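You operate a simulated robot arm through the tools that you are given. There is no shell and no other tool.

The job below is to be done with a simulated robot arm. You get a single attempt, and the scene is never put back.

## Task
Empty the coffee jug, most of it down the sink, then scrub out its stain.
Fine: purple brush, put back; the jug ends where it stood. Set down upright: coffee jug, purple brush. What is to be rubbed or washed off counts as gone when no trace of it is left.
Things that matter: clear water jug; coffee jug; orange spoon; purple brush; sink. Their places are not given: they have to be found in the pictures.

It is judged by the outcome, as a careful person would: the job done as asked, and still so three seconds after it is handed in. It fails if anything else is knocked over, pushed out of place, dropped, spilled or broken.

## Robot
A 6-joint arm with a two-finger gripper, fixed in place. Base frame: the origin is on the floor under the middle of its stand, x ahead of it, y to its left, z up; the work surface is at about z = 0.92. Units: m, degrees, N and s.
It reaches about 1.572 m from its shoulder. Its first joint turns from -166.0 to 166.0 degrees. Payload 2.45 kg.
Tool frame: the origin (TCP) lies between the finger pads and is the grasp point; the fingertips stand 0.02 m ahead of it; z points along the fingers, y is the line along which they close. The gripper opens to 0.14 m; its body begins 0.168 m behind the TCP.
Orientation is told as [roll, pitch, yaw] about the base's x, y, z axes, in that order, counted from this pose: with the fingers straight down and closing along the base's y, the tool's x points along the base's -x, its y along +y and its z along -z.

## Interface
- The arm moves only by the tool arm_command. Its argument "series" is a list of rows, each an object of numbers (a shift or turn left out is 0, a gripper value left out holds the last): "dx", "dy", "dz": the shift along the base's x, y, z in units of 150 mm (1.0 is 150 mm); "ax", "ay", "az": the turn, a rotation vector about the base's x, y, z in units of 180 degrees (1.0 is 180 degrees); "fingers": the closure, from 0 (fully open) to 1 (shut). In form: [{"dx": .., "dy": .., "dz": .., "ax": .., "ay": .., "az": .., "fingers": ..}, ...]. A call has 1 to 20 rows; each row is the pose to reach, as a shift and turn from the pose commanded when the call began. A call with a number of a shift or a turn outside -1 to 1 is refused whole. A row lasts 0.2 s, in which the tool goes at most 0.05 m and 8.6 degrees; a call with a longer step from one row to the next is refused whole, and so is a gripper value outside its range. Where a pose cannot be reached the arm comes as near as it can. A force on the tool above 40 N (or 10 N above the force at the start of the call, whichever is more), or a blocked arm, ends the call early, and 0.2 s more pass. The fingers move at their own pace (about 0.045 m/s each) and stop on an object; they squeeze with about 39 N. The grip force told is the motor's: it shows also when the fingers shut on nothing. Time passes only in rows, and 0.2 s behind the last, so rows that repeat a pose let the fingers close. The reply holds the time, the measured pose of the TCP, the force on the tool along the base axes, the opening and the grip force, in the units named above and with some noise, with the torque about the TCP (base axes, N m) and any sound that the robot's microphone picked up, and new pictures: "show" is both (left out), scene, wrist or none.
- Cameras (640 x 400 px; columns grow to the right, rows downward): "scene" is fixed at [0.0507, 0.5006, 1.6947]; the picture's right is [-0.45, -0.89, 0.00], its down [-0.50, 0.25, -0.83] and it looks along [0.74, -0.37, -0.56] (base axes); focal length 343 px, centre (320, 200). "wrist" rides on the gripper at [0.078, 0.011, -0.209] in the tool frame; the picture's right is [-0.14, 0.99, 0.00], its down [-0.92, -0.13, -0.37] and it looks along [-0.36, -0.05, 0.93] (tool axes); focal length 280 px, centre (320, 200).
- measure_at(camera, pixels): there is no depth. For up to 12 entries [column, row, z] of the newest picture of that camera ("zoom" is the newest enlarged one), the place [x, y] in the base frame at which the ray of that pixel passes the height z, good to about 0.002 m. It takes no simulated time.
- inspect(camera, box): a new picture of the part [left, top, right, bottom] of that camera's present view, enlarged. It takes no simulated time.
- job_done(): hands the job in; it is judged then, once.

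Leave the gripper open and the arm clear of the work at the hand-in unless told otherwise.

The tools are called after "Request:" by a JSON object that holds its "op" and its "data". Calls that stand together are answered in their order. arm_command: Moves the arm, as the interface text tells. Its arguments: {"type":"object","properties":{"series":{"type":"array","items":{"type":"object","properties":{"dx":{"type":"number"},"dy":{"type":"number"},"dz":{"type":"number"},"ax":{"type":"number"},"ay":{"type":"number"},"az":{"type":"number"},"fingers":{"type":"number"}}}},"show":{"type":"string","enum":["both","scene","wrist","none"]}},"required":["series"]} The other tools are called the same way: measure_at (camera, pixels) gives the place at which the rays of pixels pass given heights; inspect (camera, box) takes an enlarged picture of a part of a camera's view; job_done () hands the job in.

At the start:

```text
time: 0.0
ee_pos: [0.6743, -0.158, 1.4019]
tcp_rot: [0.0, 0.0, 0.0]
ft_force: [-0.4, 0.3, 0.2]
torque: [-0.02, -0.01, -0.02]
finger_gap: 0.1398
gripper_force: 0.1
```

scene: 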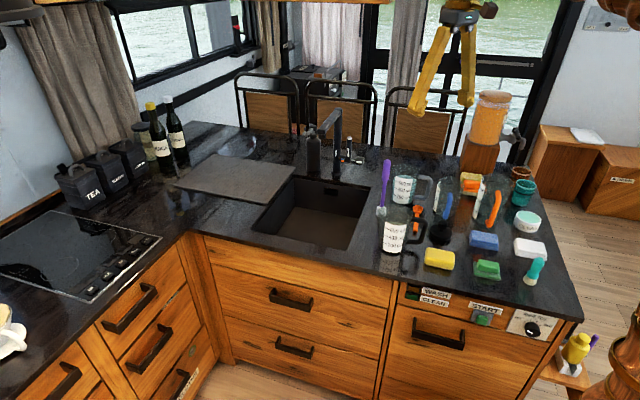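
wrist: 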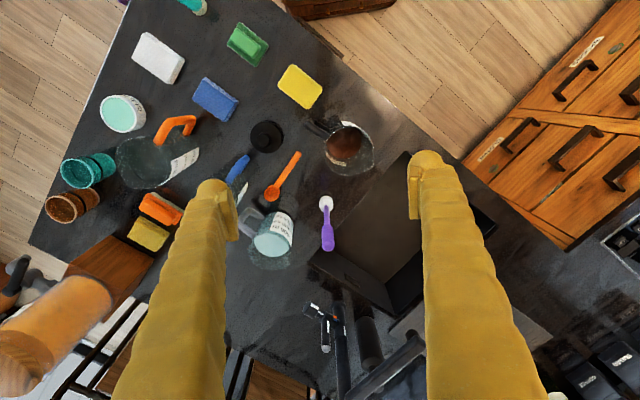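

I start by looking closely at the group of objects to the right of the sink in both cameras.

Request:
{"op": "inspect", "data": {"camera": "scene", "box": [360, 140, 560, 300]}}

Request:
{"op": "inspect", "data": {"camera": "wrist", "box": [200, 80, 420, 280]}}

Request:
{"op": "inspect", "data": {"camera": "scene", "box": [240, 110, 420, 290]}}

```text
2.50 times, centred on (460, 220) of scene
```

zoom: 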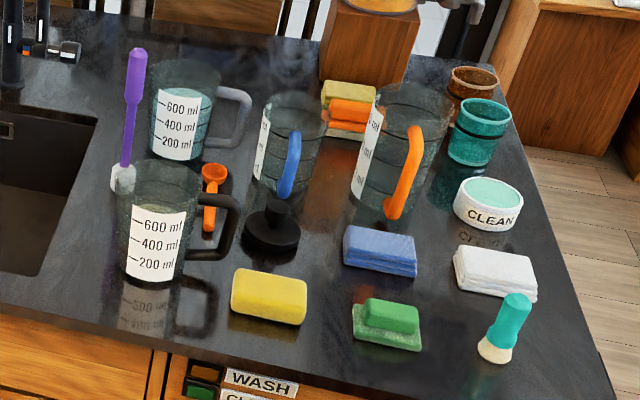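

```text
2.00 times, centred on (310, 180) of wrist
```

zoom: 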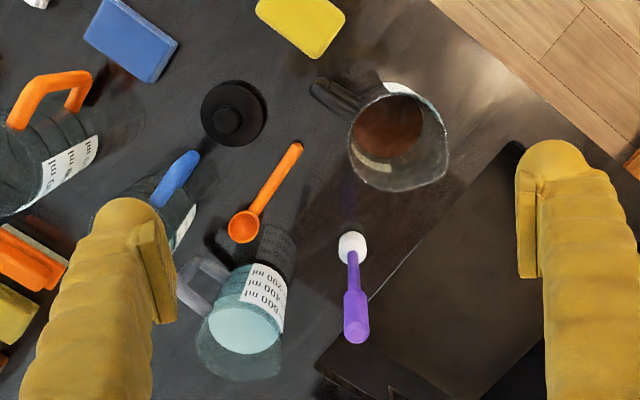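

```text
2.22 times, centred on (330, 200) of scene
```

zoom: 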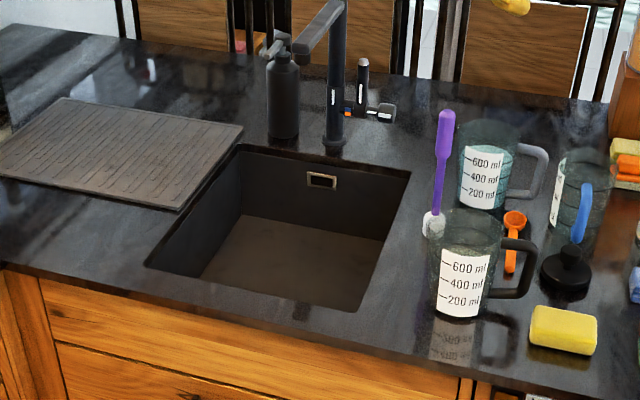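

The coffee jug is the one with the black handle at scene about (395,235), with brown liquid visible from the wrist. The purple brush stands upright at (381,208). The water jug has the grey handle, and the spoon lies between the two jugs. I measure these places now.

Request:
{"op": "measure_at", "data": {"camera": "scene", "pixels": [[392.8, 252, 0.92], [381.6, 245, 0.92], [408, 245, 0.92], [381, 214, 0.92], [386.8, 161, 1.13], [402, 203, 0.92], [420, 210, 1.02], [443, 231, 0.92], [442, 210, 0.92], [447, 232, 0.92]]}}

Request:
{"op": "measure_at", "data": {"camera": "wrist", "pixels": [[350, 148, 1.08], [345, 145, 0.92], [372, 170, 1.08], [310, 124, 1.05], [326, 203, 0.94], [328, 245, 1.12], [272, 240, 1.05], [295, 155, 0.92], [272, 193, 0.93], [266, 136, 0.93], [410, 152, 0.92], [310, 260, 0.92]]}}

Request:
{"op": "measure_at", "data": {"camera": "scene", "pixels": [[252, 230, 0.92], [307, 177, 0.92], [370, 188, 0.92], [343, 250, 0.92], [334, 177, 0.92], [313, 172, 0.92], [300, 132, 1.2], [338, 108, 1.2], [350, 165, 0.92]]}}

```text
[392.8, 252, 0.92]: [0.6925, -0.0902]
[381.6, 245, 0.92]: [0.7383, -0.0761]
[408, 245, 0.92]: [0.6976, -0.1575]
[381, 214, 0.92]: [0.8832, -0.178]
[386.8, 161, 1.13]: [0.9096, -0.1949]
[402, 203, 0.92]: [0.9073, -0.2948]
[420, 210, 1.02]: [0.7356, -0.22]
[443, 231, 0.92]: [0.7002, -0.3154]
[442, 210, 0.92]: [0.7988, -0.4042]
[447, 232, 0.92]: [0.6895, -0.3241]
```

```text
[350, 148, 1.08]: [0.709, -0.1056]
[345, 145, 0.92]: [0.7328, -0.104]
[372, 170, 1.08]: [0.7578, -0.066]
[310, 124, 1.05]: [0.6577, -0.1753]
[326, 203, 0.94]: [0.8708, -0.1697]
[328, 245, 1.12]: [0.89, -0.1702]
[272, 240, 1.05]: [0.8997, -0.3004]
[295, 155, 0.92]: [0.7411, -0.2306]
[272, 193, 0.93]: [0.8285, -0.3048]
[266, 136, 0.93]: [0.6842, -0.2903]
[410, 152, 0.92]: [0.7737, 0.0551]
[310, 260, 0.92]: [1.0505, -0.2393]
```

```text
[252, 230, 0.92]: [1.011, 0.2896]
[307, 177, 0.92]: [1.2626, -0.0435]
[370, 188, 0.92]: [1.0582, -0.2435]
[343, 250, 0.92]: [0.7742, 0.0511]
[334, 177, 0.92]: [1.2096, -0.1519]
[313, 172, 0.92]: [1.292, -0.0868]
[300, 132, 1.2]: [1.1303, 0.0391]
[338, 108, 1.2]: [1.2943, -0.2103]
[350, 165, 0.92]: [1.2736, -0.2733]
```

The counter runs at about 45° to the base axes, and the jug's handle points along (-0.7,-0.7), away from the sink. Before choosing a grip I measure the nearby objects (sponges, stopper, neighbouring jugs, counter edge).

Request:
{"op": "measure_at", "data": {"camera": "wrist", "pixels": [[300, 87, 0.95], [247, 45, 0.95], [216, 99, 0.95], [158, 57, 0.95], [122, 114, 0.96], [318, 108, 0.95], [285, 70, 0.95], [370, 92, 0.92], [440, 145, 0.92], [345, 128, 1.05], [345, 176, 1.05], [330, 150, 1.05]]}}

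Request:
{"op": "measure_at", "data": {"camera": "scene", "pixels": [[396, 283, 0.92], [575, 318, 0.92], [200, 235, 0.92], [550, 210, 0.92], [430, 268, 0.92], [455, 270, 0.92], [424, 250, 0.95], [320, 240, 0.75], [303, 232, 0.75], [345, 248, 0.75]]}}

Request:
{"op": "inspect", "data": {"camera": "wrist", "box": [300, 100, 390, 190]}}

Request:
{"op": "inspect", "data": {"camera": "scene", "box": [370, 155, 450, 265]}}

Request:
{"op": "inspect", "data": {"camera": "scene", "box": [390, 0, 520, 120]}}

```text
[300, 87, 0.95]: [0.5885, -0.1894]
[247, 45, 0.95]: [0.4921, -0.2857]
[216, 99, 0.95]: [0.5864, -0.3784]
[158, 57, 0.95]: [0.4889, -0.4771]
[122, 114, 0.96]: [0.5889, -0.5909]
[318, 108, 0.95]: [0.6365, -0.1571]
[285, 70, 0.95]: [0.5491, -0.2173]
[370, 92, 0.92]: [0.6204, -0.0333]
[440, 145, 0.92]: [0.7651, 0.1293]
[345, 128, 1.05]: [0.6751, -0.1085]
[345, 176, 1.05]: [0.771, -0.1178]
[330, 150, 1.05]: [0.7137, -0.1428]
```

```text
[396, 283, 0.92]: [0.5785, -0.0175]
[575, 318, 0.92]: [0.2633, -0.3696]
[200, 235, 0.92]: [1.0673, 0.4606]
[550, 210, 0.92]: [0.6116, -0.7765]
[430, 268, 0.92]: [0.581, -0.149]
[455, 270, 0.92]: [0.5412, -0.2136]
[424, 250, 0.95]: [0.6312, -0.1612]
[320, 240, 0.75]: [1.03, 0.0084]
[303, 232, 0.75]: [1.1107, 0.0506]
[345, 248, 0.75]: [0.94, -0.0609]
```

```text
4.44 times, centred on (345, 145) of wrist
```

zoom: 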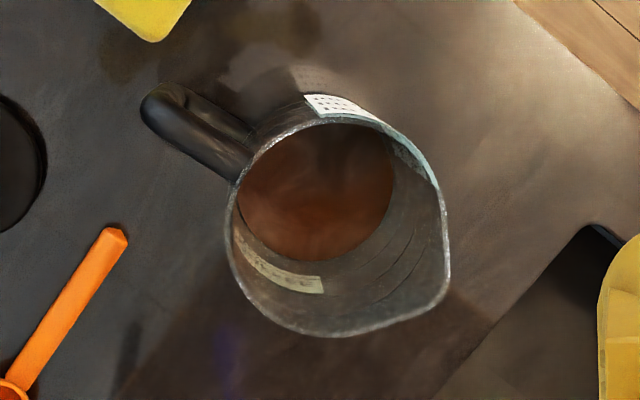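

```text
3.64 times, centred on (410, 210) of scene
```

zoom: 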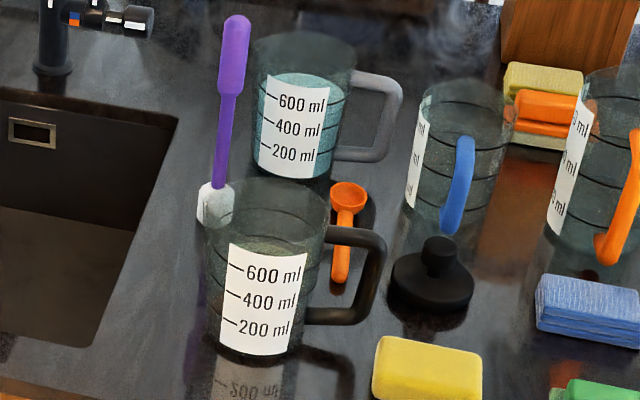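

```text
3.33 times, centred on (455, 60) of scene
```

zoom: 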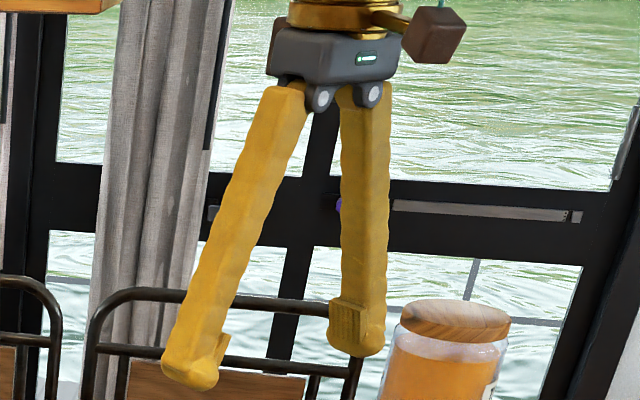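

Handle azimuth reads about -130° and the spout points about +50°, straight at the sink. The plan is to come from the handle side with the fingers straddling the handle and grip the jug body. I will tilt forward to pour over the sink and set it back. Then I will scrub with the brush.

First I turn the tool by -130° about z at height, moving a bit behind the jug, and check that the pose is reachable.

Request:
{"op": "arm_command", "data": {"series": [{"az": -0.045, "dx": -0.03, "dy": -0.04, "dz": -0.02}, {"az": -0.09, "dx": -0.06, "dy": -0.08, "dz": -0.04}, {"az": -0.135, "dx": -0.09, "dy": -0.12, "dz": -0.06}, {"az": -0.18, "dx": -0.12, "dy": -0.16, "dz": -0.08}, {"az": -0.225, "dx": -0.15, "dy": -0.2, "dz": -0.1}, {"az": -0.27, "dx": -0.18, "dy": -0.24, "dz": -0.12}, {"az": -0.315, "dx": -0.21, "dy": -0.28, "dz": -0.14}, {"az": -0.36, "dx": -0.24, "dy": -0.32, "dz": -0.16}, {"az": -0.405, "dx": -0.27, "dy": -0.36, "dz": -0.18}, {"az": -0.45, "dx": -0.3, "dy": -0.4, "dz": -0.2}, {"az": -0.495, "dx": -0.33, "dy": -0.44, "dz": -0.22}, {"az": -0.54, "dx": -0.36, "dy": -0.48, "dz": -0.24}, {"az": -0.585, "dx": -0.39, "dy": -0.52, "dz": -0.26}, {"az": -0.63, "dx": -0.42, "dy": -0.56, "dz": -0.28}, {"az": -0.675, "dx": -0.45, "dy": -0.6, "dz": -0.3}, {"az": -0.7222, "dx": -0.48, "dy": -0.65, "dz": -0.32}, {"az": -0.7222, "dx": -0.49, "dy": -0.68, "dz": -0.33}]}}

```text
time: 3.6
ee_pos: [0.6, -0.2607, 1.3522]
tcp_rot: [0.0, -0.1, -130.0]
ft_force: [-0.6, 0.6, -0.1]
torque: [0.0, -0.01, -0.02]
finger_gap: 0.1398
gripper_force: 0.0
```

scene: 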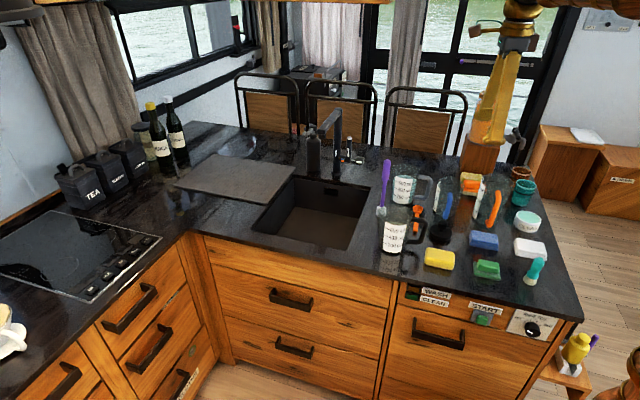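
wrist: 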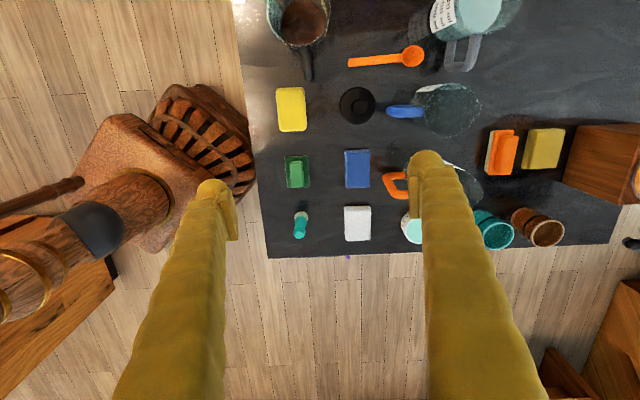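

The yaw went through. Next I tilt the tool up 70° so the fingers point along azimuth 50° and 20° downward, still at height.

Request:
{"op": "arm_command", "data": {"series": [{"ax": 0.0331, "ay": -0.0278}, {"ax": 0.0662, "ay": -0.0556}, {"ax": 0.0993, "ay": -0.0834}, {"ax": 0.1324, "ay": -0.1112}, {"ax": 0.1655, "ay": -0.139}, {"ax": 0.1986, "ay": -0.1668}, {"ax": 0.2317, "ay": -0.1946}, {"ax": 0.2648, "ay": -0.2222}, {"ax": 0.2979, "ay": -0.25}, {"ax": 0.2979, "ay": -0.25}]}}

```text
time: 5.8
ee_pos: [0.5996, -0.2593, 1.3526]
tcp_rot: [0.1, 70.0, -129.8]
ft_force: [-0.4, -0.2, -0.1]
torque: [0.01, -0.02, 0.02]
finger_gap: 0.14
gripper_force: 0.0
```

scene: 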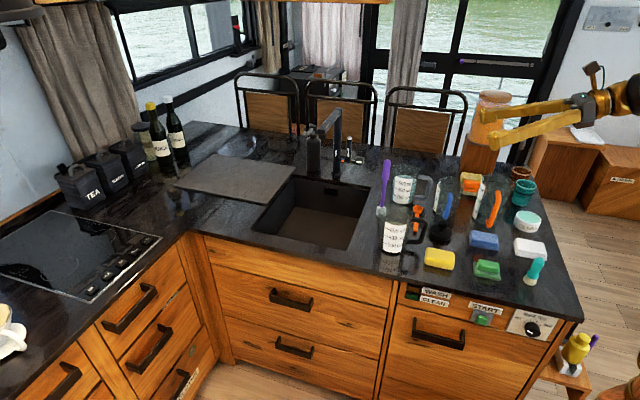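
wrist: 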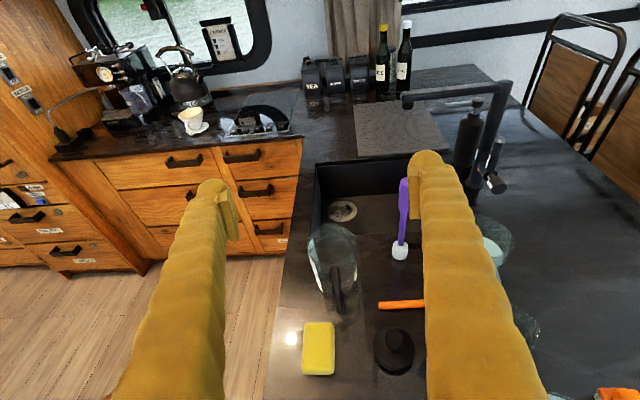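

The pose is good: the jug lies between the fingers in the wrist view, with its handle toward the gripper. I zoom in on the jug to settle its centre and the handle direction.

Request:
{"op": "inspect", "data": {"camera": "wrist", "box": [270, 200, 410, 340]}}

Request:
{"op": "measure_at", "data": {"camera": "wrist", "pixels": [[338, 313, 0.955], [337, 262, 1.04], [307, 240, 1.053], [356, 240, 1.053], [332, 224, 1.053], [332, 285, 0.92], [339, 300, 1.0], [343, 210, 0.74], [301, 375, 0.92], [385, 375, 0.92]]}}

```text
2.86 times, centred on (340, 270) of wrist
```

zoom: 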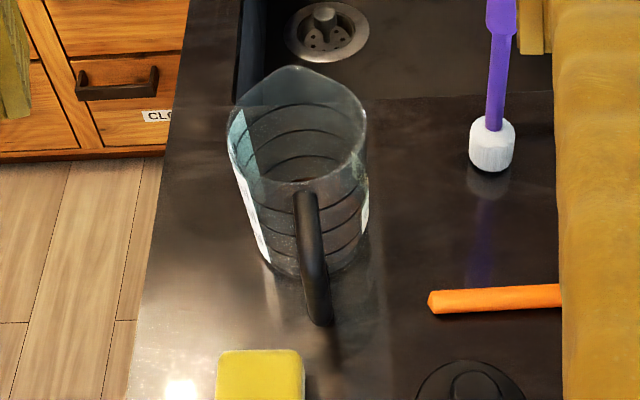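

```text
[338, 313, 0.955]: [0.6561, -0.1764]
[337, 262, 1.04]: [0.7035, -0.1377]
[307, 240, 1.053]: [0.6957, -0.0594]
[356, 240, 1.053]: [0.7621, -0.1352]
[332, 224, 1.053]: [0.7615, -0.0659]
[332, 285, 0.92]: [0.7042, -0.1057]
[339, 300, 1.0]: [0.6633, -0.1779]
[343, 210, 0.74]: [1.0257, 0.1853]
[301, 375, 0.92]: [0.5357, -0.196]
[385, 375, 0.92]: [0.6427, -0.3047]
```

I refine the jug centre, rim and handle corner by measuring the same features from both cameras.

Request:
{"op": "measure_at", "data": {"camera": "wrist", "pixels": [[308.5, 250.8, 1.053], [356.4, 249, 1.053], [330.6, 223.8, 1.053], [334.8, 264.8, 1.053], [338.3, 313.7, 0.955], [338.3, 313.7, 1.03], [308.5, 250.8, 1.065], [356.4, 249, 1.065], [330.6, 223.8, 1.065], [334.8, 264.8, 1.065]]}}

Request:
{"op": "measure_at", "data": {"camera": "scene", "pixels": [[427.3, 220.4, 1.03], [425, 242.4, 0.957], [378.4, 211.4, 1.053], [412.5, 211.4, 1.053], [395.5, 221, 1.053], [378.4, 211.4, 1.065], [412.5, 211.4, 1.065]]}}

Request:
{"op": "inspect", "data": {"camera": "scene", "box": [375, 195, 435, 260]}}

```text
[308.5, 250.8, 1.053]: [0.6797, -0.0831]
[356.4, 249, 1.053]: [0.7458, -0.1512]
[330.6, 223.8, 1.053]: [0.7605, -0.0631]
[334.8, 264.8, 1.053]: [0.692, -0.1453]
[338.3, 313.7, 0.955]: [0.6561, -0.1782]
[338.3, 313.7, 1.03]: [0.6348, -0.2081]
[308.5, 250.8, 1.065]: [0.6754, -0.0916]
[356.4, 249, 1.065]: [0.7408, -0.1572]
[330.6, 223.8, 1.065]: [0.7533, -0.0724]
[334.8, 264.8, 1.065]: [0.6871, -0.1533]
```

```text
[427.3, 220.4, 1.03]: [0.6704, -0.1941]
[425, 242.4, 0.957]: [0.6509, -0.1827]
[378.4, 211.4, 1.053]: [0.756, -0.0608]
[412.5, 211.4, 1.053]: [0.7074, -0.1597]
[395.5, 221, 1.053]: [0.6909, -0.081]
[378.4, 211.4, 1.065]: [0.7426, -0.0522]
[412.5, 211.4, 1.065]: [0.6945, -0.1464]
```

```text
6.15 times, centred on (405, 228) of scene
```

zoom: 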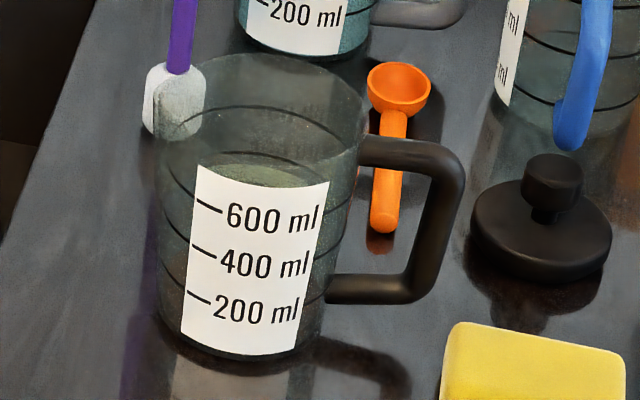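

Both views agree on a jug centre of about (0.719, -0.114), a rim at about 1.055 and a handle reaching about 0.10 m out at azimuth -130°. The tool axis already lines up with it within a few mm. I descend straight down behind the handle.

Request:
{"op": "arm_command", "data": {"series": [{"dz": -0.2}, {"dz": -0.45}, {"dz": -0.7}, {"dz": -0.95}, {"dz": -0.95}], "show": "none"}}

Request:
{"op": "arm_command", "data": {"series": [{"dz": -0.25}, {"dz": -0.5}, {"dz": -0.75}, {"dz": -0.94}, {"dz": -0.94}]}}

```text
time: 7.0
ee_pos: [0.6007, -0.26, 1.2092]
tcp_rot: [0.0, 69.9, -130.0]
ft_force: [-0.2, -0.3, 0.1]
torque: [-0.01, 0.01, -0.03]
finger_gap: 0.14
gripper_force: 0.0
```

```text
time: 8.2
ee_pos: [0.5992, -0.2614, 1.0691]
tcp_rot: [0.0, 69.9, -130.0]
ft_force: [0.2, 1.1, -0.4]
torque: [0.01, 0.04, -0.03]
finger_gap: 0.1403
gripper_force: 0.1
```

scene: 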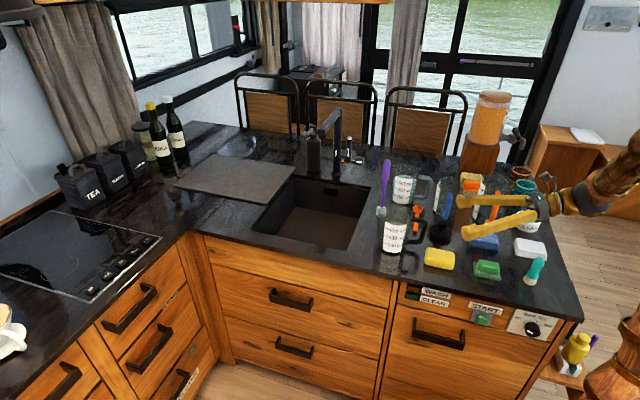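
wrist: 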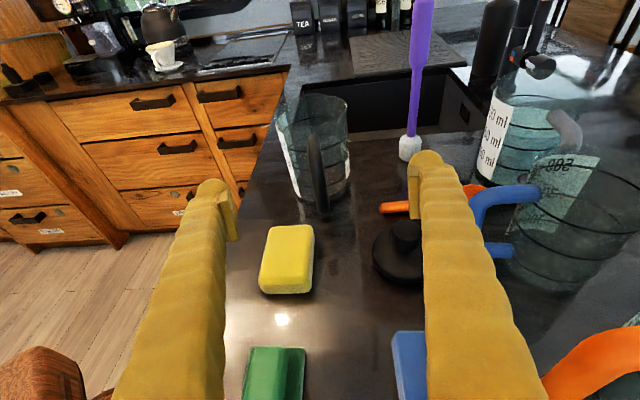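

The descent is clean and the jug is ahead between the fingers at about (315,150). I check the centring of the jug and the clearance of the right finger to the blue handle at about (480,205).

Request:
{"op": "inspect", "data": {"camera": "wrist", "box": [220, 70, 540, 270]}}

Request:
{"op": "measure_at", "data": {"camera": "wrist", "pixels": [[474, 220, 0.99], [480, 200, 1.03], [500, 190, 1.03], [277, 118, 1.055], [350, 110, 1.055], [296, 200, 0.92], [346, 192, 0.92], [405, 222, 0.96], [430, 245, 0.93], [323, 215, 0.955], [316, 140, 1.04]]}}

Request:
{"op": "measure_at", "data": {"camera": "scene", "pixels": [[450, 200, 1.03], [446, 222, 0.97], [445, 199, 1.03], [440, 223, 0.96]]}}

```text
2.00 times, centred on (380, 170) of wrist
```

zoom: 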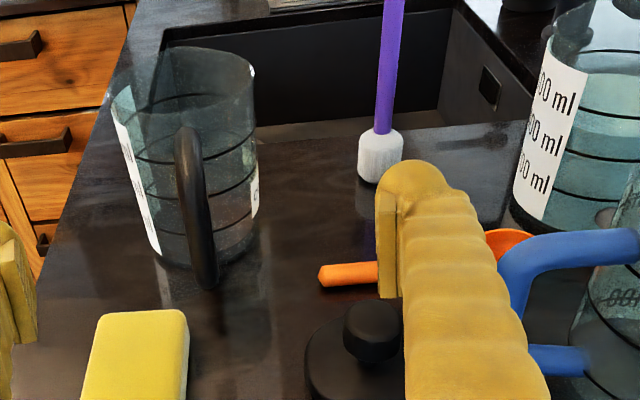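

```text
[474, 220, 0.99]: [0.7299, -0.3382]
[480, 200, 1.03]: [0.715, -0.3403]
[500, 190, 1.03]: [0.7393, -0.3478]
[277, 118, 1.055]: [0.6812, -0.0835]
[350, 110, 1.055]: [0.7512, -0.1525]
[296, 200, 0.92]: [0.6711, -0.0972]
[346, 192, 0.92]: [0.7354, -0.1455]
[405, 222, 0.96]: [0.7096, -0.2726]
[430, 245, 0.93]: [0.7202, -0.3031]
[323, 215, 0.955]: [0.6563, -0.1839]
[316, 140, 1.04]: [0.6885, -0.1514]
```

```text
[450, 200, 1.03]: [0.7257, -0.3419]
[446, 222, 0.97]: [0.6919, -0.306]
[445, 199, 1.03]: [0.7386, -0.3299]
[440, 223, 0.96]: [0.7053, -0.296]
```

The blue handle corner sits about 0.15 m to the side, so the right finger clears it by about 4 cm. The jug is about 4 mm left of the tool axis, so I correct for that. I advance along the tool axis about 60% of the way and look.

Request:
{"op": "arm_command", "data": {"series": [{"dx": 0.099, "dy": 0.124, "dz": -0.0575}, {"dx": 0.199, "dy": 0.247, "dz": -0.115}, {"dx": 0.298, "dy": 0.37, "dz": -0.1725}, {"dx": 0.397, "dy": 0.494, "dz": -0.23}, {"dx": 0.497, "dy": 0.617, "dz": -0.288}, {"dx": 0.497, "dy": 0.617, "dz": -0.288}]}}

Request:
{"op": "inspect", "data": {"camera": "scene", "box": [360, 150, 560, 290]}}

```text
time: 9.6
ee_pos: [0.6747, -0.1686, 1.0259]
tcp_rot: [-0.2, 69.9, -130.0]
ft_force: [-0.1, 0.2, 0.1]
torque: [-0.01, -0.02, 0.01]
finger_gap: 0.1401
gripper_force: 0.1
```

scene: 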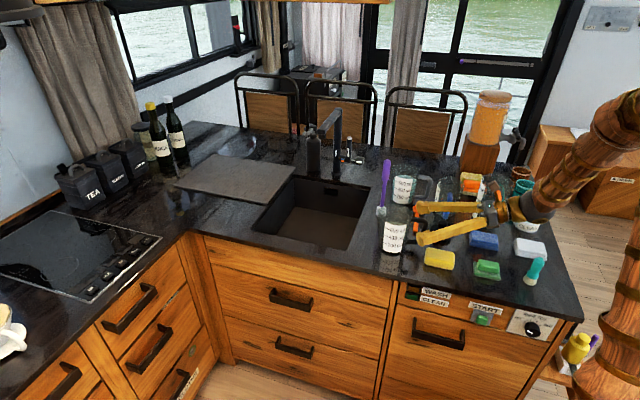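
wrist: 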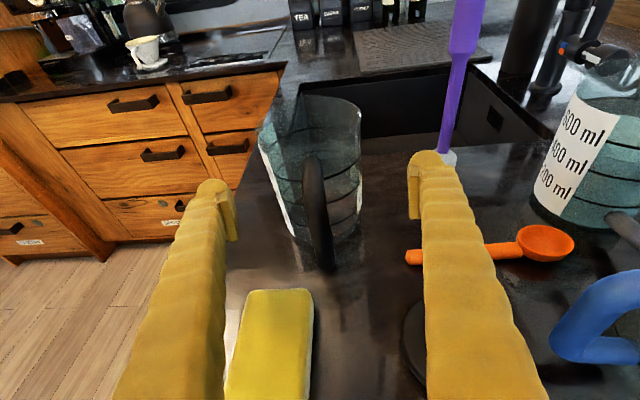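

```text
2.86 times, centred on (460, 220) of scene
```

zoom: 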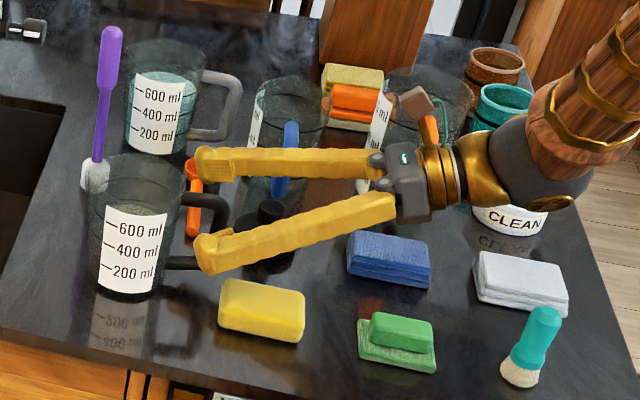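

Fingers straddle the handle correctly and nothing is touched. The jug is still about 4 mm left of the axis. I advance the remaining 0.07 m with that correction.

Request:
{"op": "arm_command", "data": {"series": [{"dx": 0.064, "dy": 0.095, "dz": -0.043}, {"dx": 0.137, "dy": 0.19, "dz": -0.086}, {"dx": 0.21, "dy": 0.285, "dz": -0.129}, {"dx": 0.284, "dy": 0.38, "dz": -0.172}, {"dx": 0.284, "dy": 0.38, "dz": -0.172}]}}

Request:
{"op": "inspect", "data": {"camera": "scene", "box": [360, 150, 500, 280]}}

```text
time: 10.8
ee_pos: [0.7176, -0.1106, 1.0003]
tcp_rot: [-0.1, 69.9, -130.0]
ft_force: [0.7, 0.4, -0.2]
torque: [0.03, 0.01, 0.0]
finger_gap: 0.1398
gripper_force: 0.2
```

scene: 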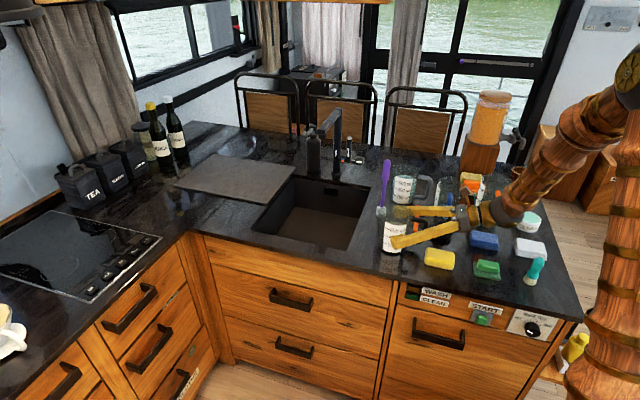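
wrist: 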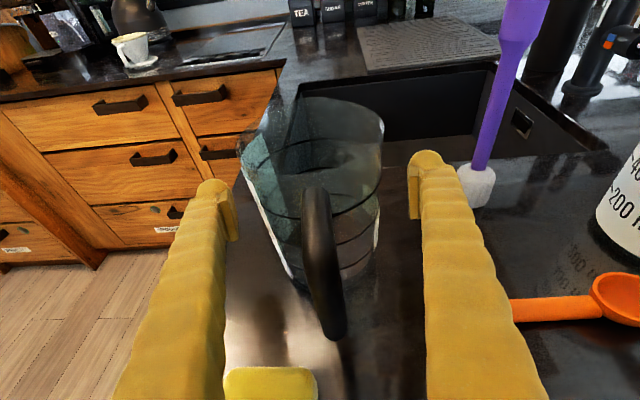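

```text
3.08 times, centred on (430, 215) of scene
```

zoom: 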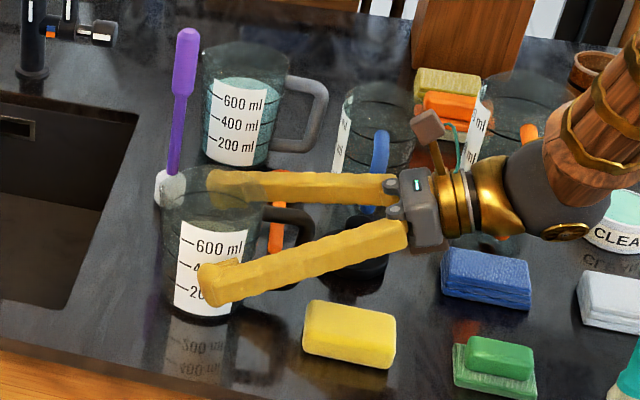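

The jug is between the pads, about 3 mm left of centre. I make a last small sideways correction and close the fingers on the body.

Request:
{"op": "arm_command", "data": {"series": [{"dx": -0.015, "dy": 0.013}, {"dx": -0.015, "dy": 0.013, "fingers": 0.4}, {"dx": -0.015, "dy": 0.013, "fingers": 1}, {"dx": -0.015, "dy": 0.013, "fingers": 1}, {"dx": -0.015, "dy": 0.013, "fingers": 1}, {"dx": -0.015, "dy": 0.013, "fingers": 1}, {"dx": -0.015, "dy": 0.013, "fingers": 1}, {"dx": -0.015, "dy": 0.013, "fingers": 1}]}}

Request:
{"op": "inspect", "data": {"camera": "scene", "box": [360, 150, 500, 280]}}

```text
time: 12.6
ee_pos: [0.715, -0.1086, 1.0007]
tcp_rot: [0.0, 69.9, -130.0]
ft_force: [0.0, -1.5, 3.2]
torque: [0.0, 0.04, 0.04]
finger_gap: 0.0915
gripper_force: 38.8
```

scene: 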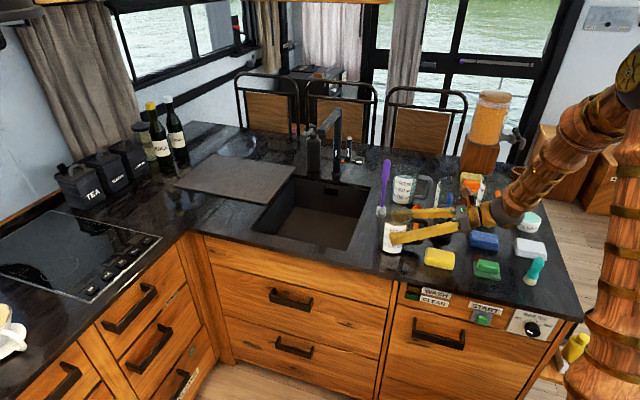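
wrist: 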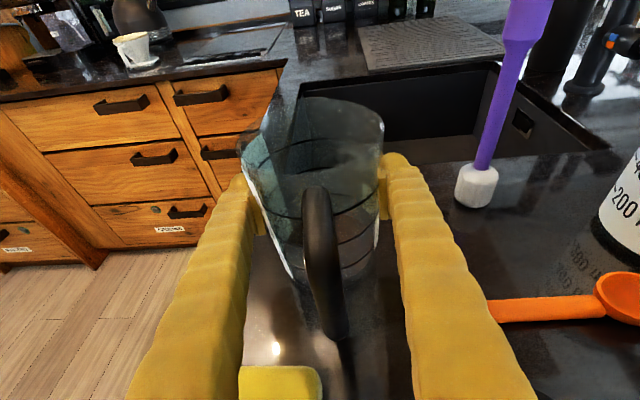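

```text
3.08 times, centred on (430, 215) of scene
```

zoom: 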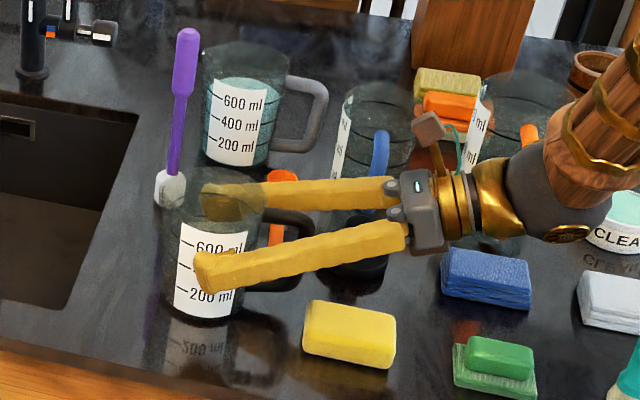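

The jug is gripped (gap 0.0915, 38.8 N) at TCP (0.715, -0.1086, 1.0007), which I keep as the return pose. I lift a few cm and check that it holds.

Request:
{"op": "arm_command", "data": {"series": [{"dz": 0.05}, {"dz": 0.12}, {"dz": 0.2}, {"dz": 0.28}, {"dz": 0.28}]}}

Request:
{"op": "inspect", "data": {"camera": "scene", "box": [360, 130, 500, 260]}}

```text
time: 13.8
ee_pos: [0.7144, -0.1097, 1.0435]
tcp_rot: [0.1, 69.9, -130.0]
ft_force: [-0.4, 0.1, -1.2]
torque: [0.01, -0.02, -0.02]
finger_gap: 0.0938
gripper_force: 39.0
```

scene: 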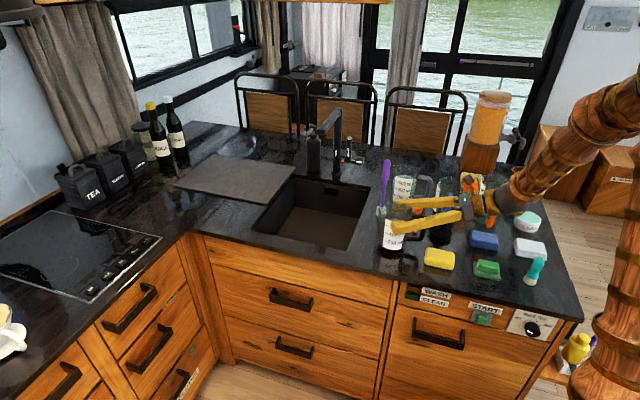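
wrist: 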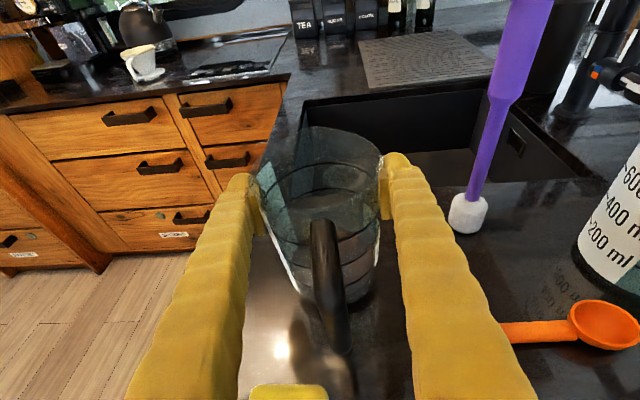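

```text
3.08 times, centred on (430, 195) of scene
```

zoom: 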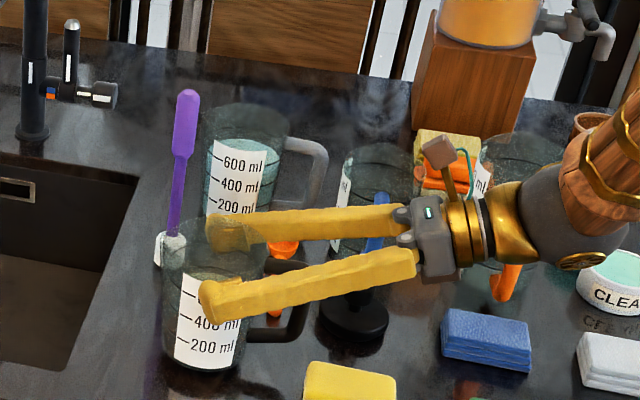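

The lift did not take the jug. The force is only -1.2 N and the jug base is still on the counter at about (391,250), so the pads slid up its smooth wall. The jug still stands upright. I open slightly, go back down a little lower than before, and regrip to test the hold with a tiny lift.

Request:
{"op": "arm_command", "data": {"series": [{"fingers": 0.15}, {"fingers": 0.15}, {"fingers": 0.15}, {"dz": -0.12, "fingers": 0.15}, {"dz": -0.24, "fingers": 0.15}, {"dz": -0.36, "fingers": 0.15}, {"dz": -0.36, "fingers": 0.15}]}}

Request:
{"op": "inspect", "data": {"camera": "scene", "box": [360, 150, 500, 280]}}

Request:
{"op": "inspect", "data": {"camera": "wrist", "box": [210, 80, 430, 300]}}

```text
time: 15.4
ee_pos: [0.7151, -0.1085, 0.9879]
tcp_rot: [0.0, 69.9, -130.0]
ft_force: [-0.3, -0.4, -0.5]
torque: [-0.03, 0.0, 0.0]
finger_gap: 0.119
gripper_force: 0.1
```

scene: 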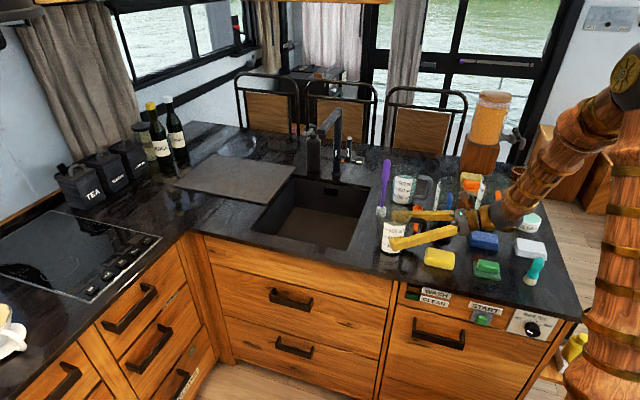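
wrist: 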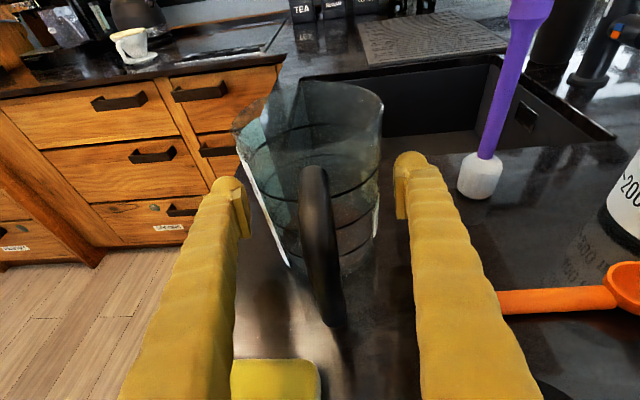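

```text
3.08 times, centred on (430, 215) of scene
```

zoom: 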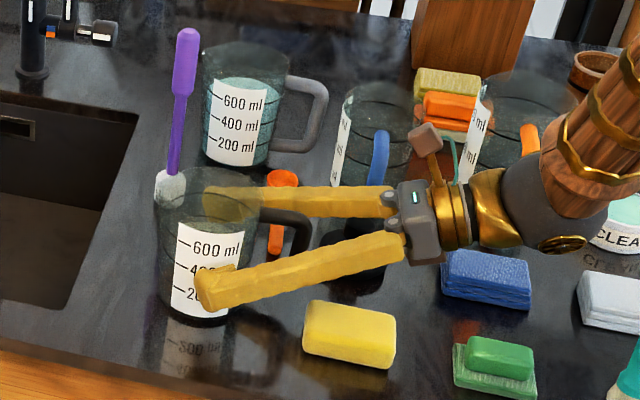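

```text
1.82 times, centred on (320, 190) of wrist
```

zoom: 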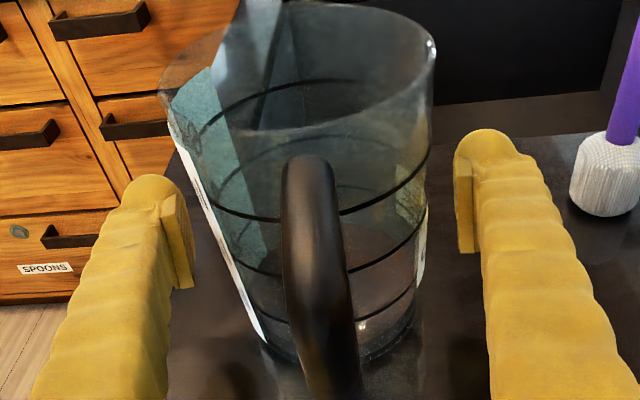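

The jug is still upright in place. I regrip at z = 0.988 and lift only about 4 mm to read the force.

Request:
{"op": "arm_command", "data": {"series": [{"fingers": 1}, {"fingers": 1}, {"fingers": 1}, {"fingers": 1}, {"fingers": 1}, {"fingers": 1}], "show": "none"}}

Request:
{"op": "arm_command", "data": {"series": [{"dz": 0.013, "fingers": 1}, {"dz": 0.026, "fingers": 1}]}}

```text
time: 16.8
ee_pos: [0.7142, -0.1083, 0.988]
tcp_rot: [0.0, 69.9, -130.0]
ft_force: [-0.6, 0.1, 0.5]
torque: [-0.04, 0.01, 0.01]
finger_gap: 0.0906
gripper_force: 39.0
```

```text
time: 17.4
ee_pos: [0.7153, -0.1093, 0.9918]
tcp_rot: [0.0, 69.9, -130.0]
ft_force: [-0.8, 0.3, -1.1]
torque: [0.02, -0.04, 0.02]
finger_gap: 0.0904
gripper_force: 38.9
```

scene: 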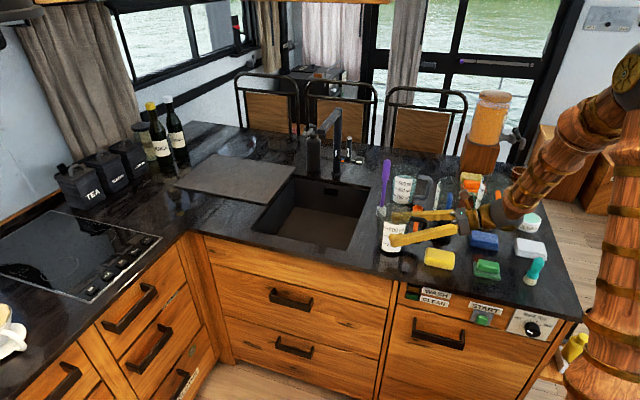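
wrist: 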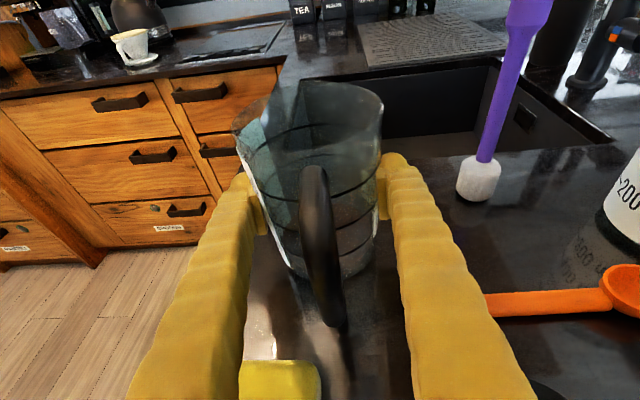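

The force is -1.1 N, and the jug's rim and handle sit at the same wrist pixels as before the lift, so this time it may have come up with the gripper. I lift slowly a further 12 mm and compare the pixels.

Request:
{"op": "arm_command", "data": {"series": [{"dz": 0.01, "fingers": 1}, {"dz": 0.02, "fingers": 1}, {"dz": 0.03, "fingers": 1}, {"dz": 0.04, "fingers": 1}, {"dz": 0.05, "fingers": 1}, {"dz": 0.06, "fingers": 1}, {"dz": 0.07, "fingers": 1}, {"dz": 0.08, "fingers": 1}]}}

Request:
{"op": "inspect", "data": {"camera": "scene", "box": [360, 150, 500, 280]}}

Request:
{"op": "inspect", "data": {"camera": "wrist", "box": [210, 80, 430, 300]}}

```text
time: 19.2
ee_pos: [0.7152, -0.1086, 1.0035]
tcp_rot: [0.0, 69.9, -130.0]
ft_force: [0.4, -0.9, -1.9]
torque: [0.0, -0.02, -0.01]
finger_gap: 0.0905
gripper_force: 39.1
```

scene: 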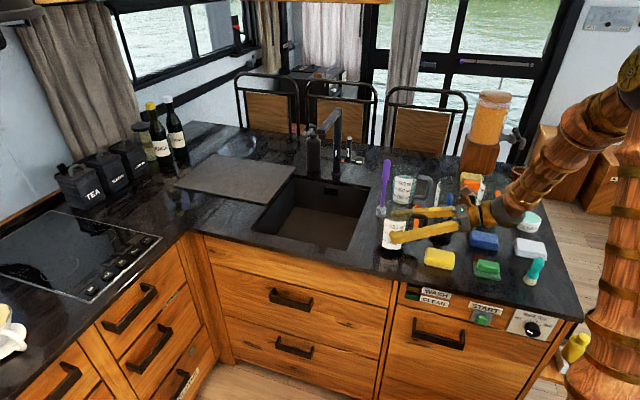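
wrist: 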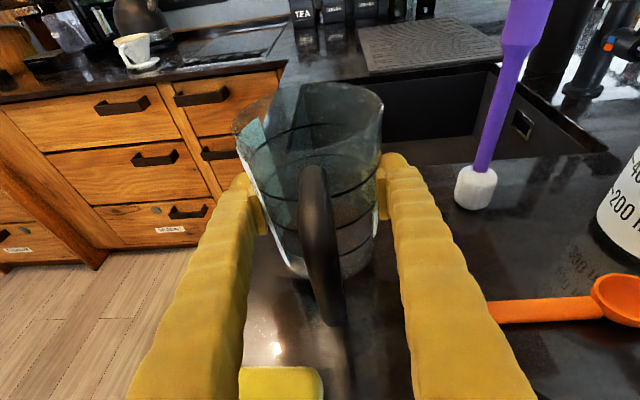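

```text
3.08 times, centred on (430, 215) of scene
```

zoom: 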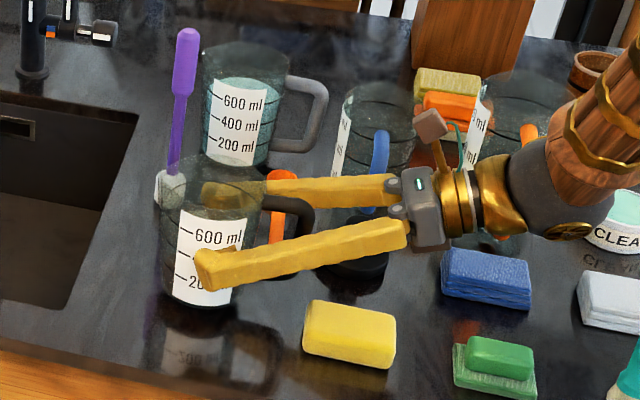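

```text
1.82 times, centred on (320, 190) of wrist
```

zoom: 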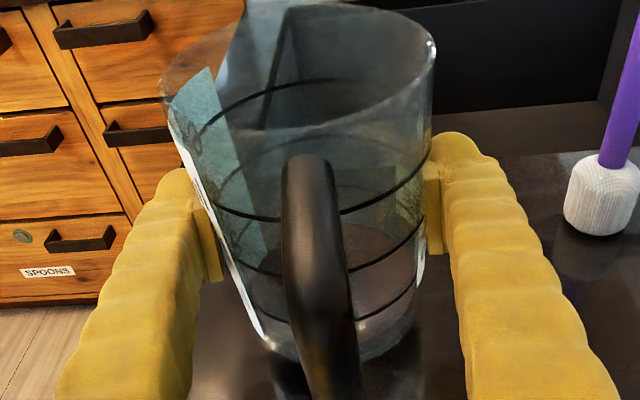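

The jug is now clearly off the counter: its reflection has separated and its pose in the wrist view is unchanged, with about 1.9 N of weight. I keep moving gently, raising another 45 mm with small steps and checking for slip again.

Request:
{"op": "arm_command", "data": {"series": [{"dz": 0.01}, {"dz": 0.025}, {"dz": 0.045}, {"dz": 0.07}, {"dz": 0.1}, {"dz": 0.13}, {"dz": 0.16}, {"dz": 0.19}, {"dz": 0.22}, {"dz": 0.25}, {"dz": 0.275}, {"dz": 0.29}, {"dz": 0.3}, {"dz": 0.3}]}}

Request:
{"op": "inspect", "data": {"camera": "wrist", "box": [210, 80, 430, 300]}}

Request:
{"op": "inspect", "data": {"camera": "scene", "box": [360, 130, 500, 260]}}

```text
time: 22.2
ee_pos: [0.7152, -0.1093, 1.0494]
tcp_rot: [0.0, 69.9, -129.9]
ft_force: [-0.3, 0.0, -1.5]
torque: [0.04, 0.0, -0.02]
finger_gap: 0.0907
gripper_force: 39.2
```

scene: 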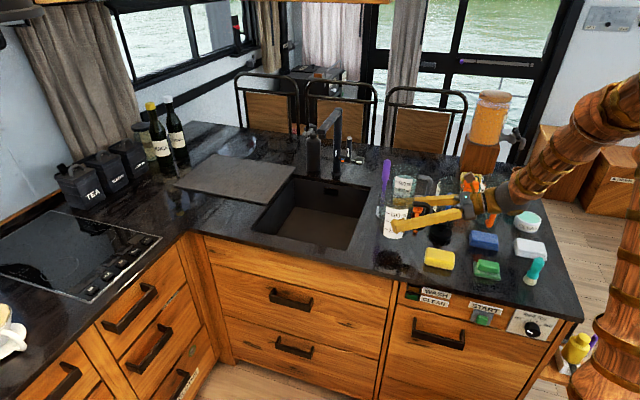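
wrist: 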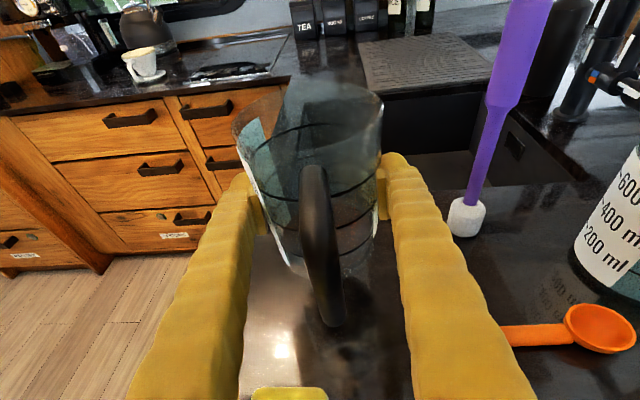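

```text
1.82 times, centred on (320, 190) of wrist
```

zoom: 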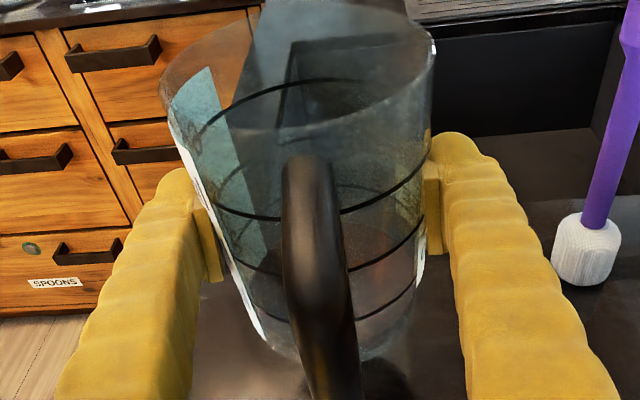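

```text
3.08 times, centred on (430, 195) of scene
```

zoom: 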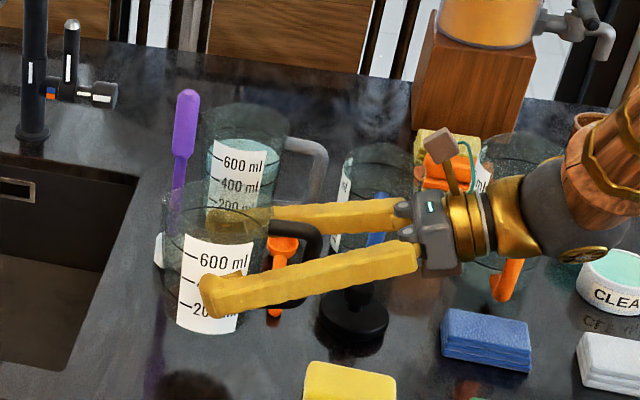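

The jug holds without slip. A dark round patch shows on the counter at about (388,258) where the jug stood, so I zoom in to see whether it is a shadow or a stain.

Request:
{"op": "inspect", "data": {"camera": "scene", "box": [360, 225, 430, 275]}}

Request:
{"op": "measure_at", "data": {"camera": "scene", "pixels": [[388, 258, 0.92], [376, 258, 0.92], [401, 258, 0.92]]}}

```text
8.00 times, centred on (395, 250) of scene
```

zoom: 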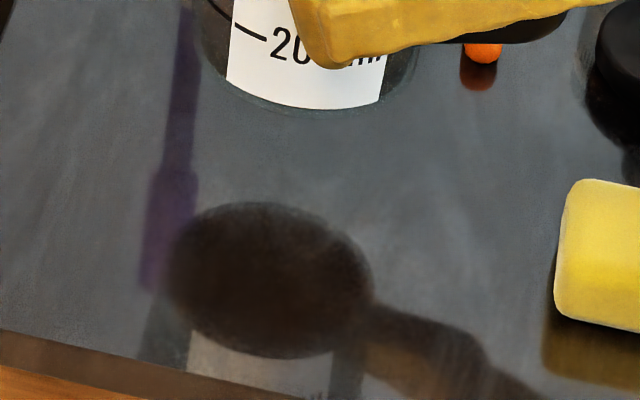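

```text
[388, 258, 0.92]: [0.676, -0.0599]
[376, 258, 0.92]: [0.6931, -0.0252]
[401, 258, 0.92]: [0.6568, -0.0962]
```

That is only the mirrored underside of the jug in the polished top, not a stain. I carry the jug smoothly toward the sink (first half).

Request:
{"op": "arm_command", "data": {"series": [{"dx": 0.01, "dy": 0.007, "dz": 0.01}, {"dx": 0.03, "dy": 0.022, "dz": 0.03}, {"dx": 0.07, "dy": 0.05, "dz": 0.06}, {"dx": 0.12, "dy": 0.086, "dz": 0.09}, {"dx": 0.18, "dy": 0.129, "dz": 0.12}, {"dx": 0.24, "dy": 0.172, "dz": 0.15}, {"dx": 0.3, "dy": 0.215, "dz": 0.18}, {"dx": 0.36, "dy": 0.258, "dz": 0.21}, {"dx": 0.42, "dy": 0.3, "dz": 0.24}, {"dx": 0.48, "dy": 0.343, "dz": 0.26}, {"dx": 0.53, "dy": 0.379, "dz": 0.27}, {"dx": 0.57, "dy": 0.407, "dz": 0.27}, {"dx": 0.59, "dy": 0.422, "dz": 0.27}, {"dx": 0.6, "dy": 0.43, "dz": 0.27}], "show": "wrist"}}

Request:
{"op": "arm_command", "data": {"series": [{"dx": 0.01, "dy": 0.007}, {"dx": 0.03, "dy": 0.022}, {"dx": 0.07, "dy": 0.05}, {"dx": 0.12, "dy": 0.086}, {"dx": 0.18, "dy": 0.129}, {"dx": 0.24, "dy": 0.172}, {"dx": 0.3, "dy": 0.215}, {"dx": 0.36, "dy": 0.258}, {"dx": 0.42, "dy": 0.3}, {"dx": 0.47, "dy": 0.338}, {"dx": 0.51, "dy": 0.366}, {"dx": 0.53, "dy": 0.381}, {"dx": 0.54, "dy": 0.39}, {"dx": 0.54, "dy": 0.39}]}}

```text
time: 25.2
ee_pos: [0.8033, -0.0443, 1.0891]
tcp_rot: [-0.1, 69.9, -130.0]
ft_force: [-0.2, -0.4, -1.8]
torque: [0.05, 0.0, -0.01]
finger_gap: 0.0904
gripper_force: 39.2
```

wrist: 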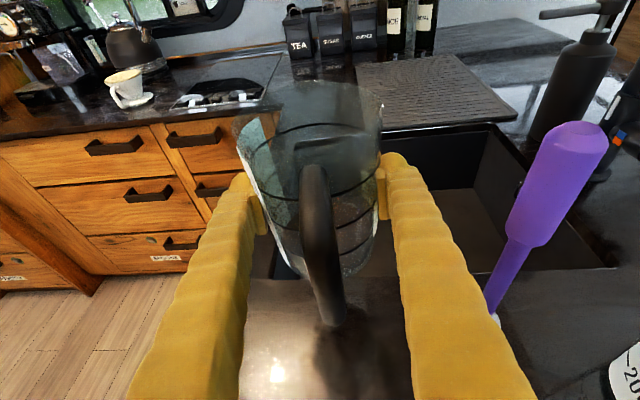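

```text
time: 28.2
ee_pos: [0.8866, 0.0135, 1.0899]
tcp_rot: [0.0, 69.9, -130.0]
ft_force: [0.2, 0.8, -1.5]
torque: [0.03, 0.01, -0.01]
finger_gap: 0.0902
gripper_force: 38.9
```

scene: 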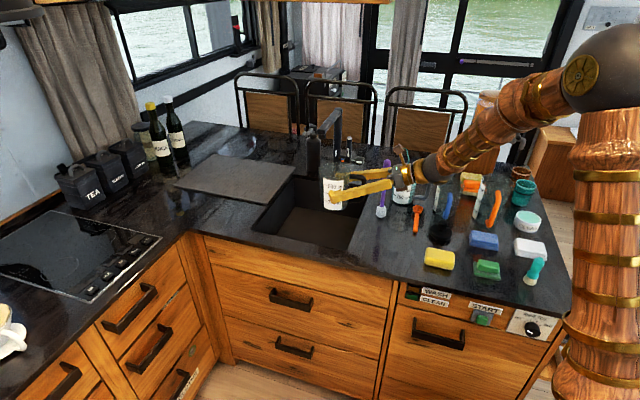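
wrist: 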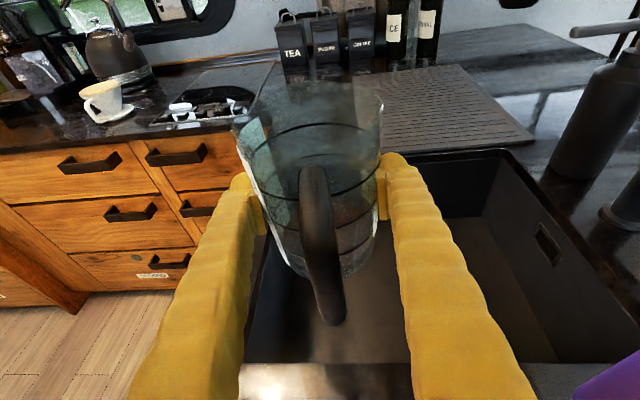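

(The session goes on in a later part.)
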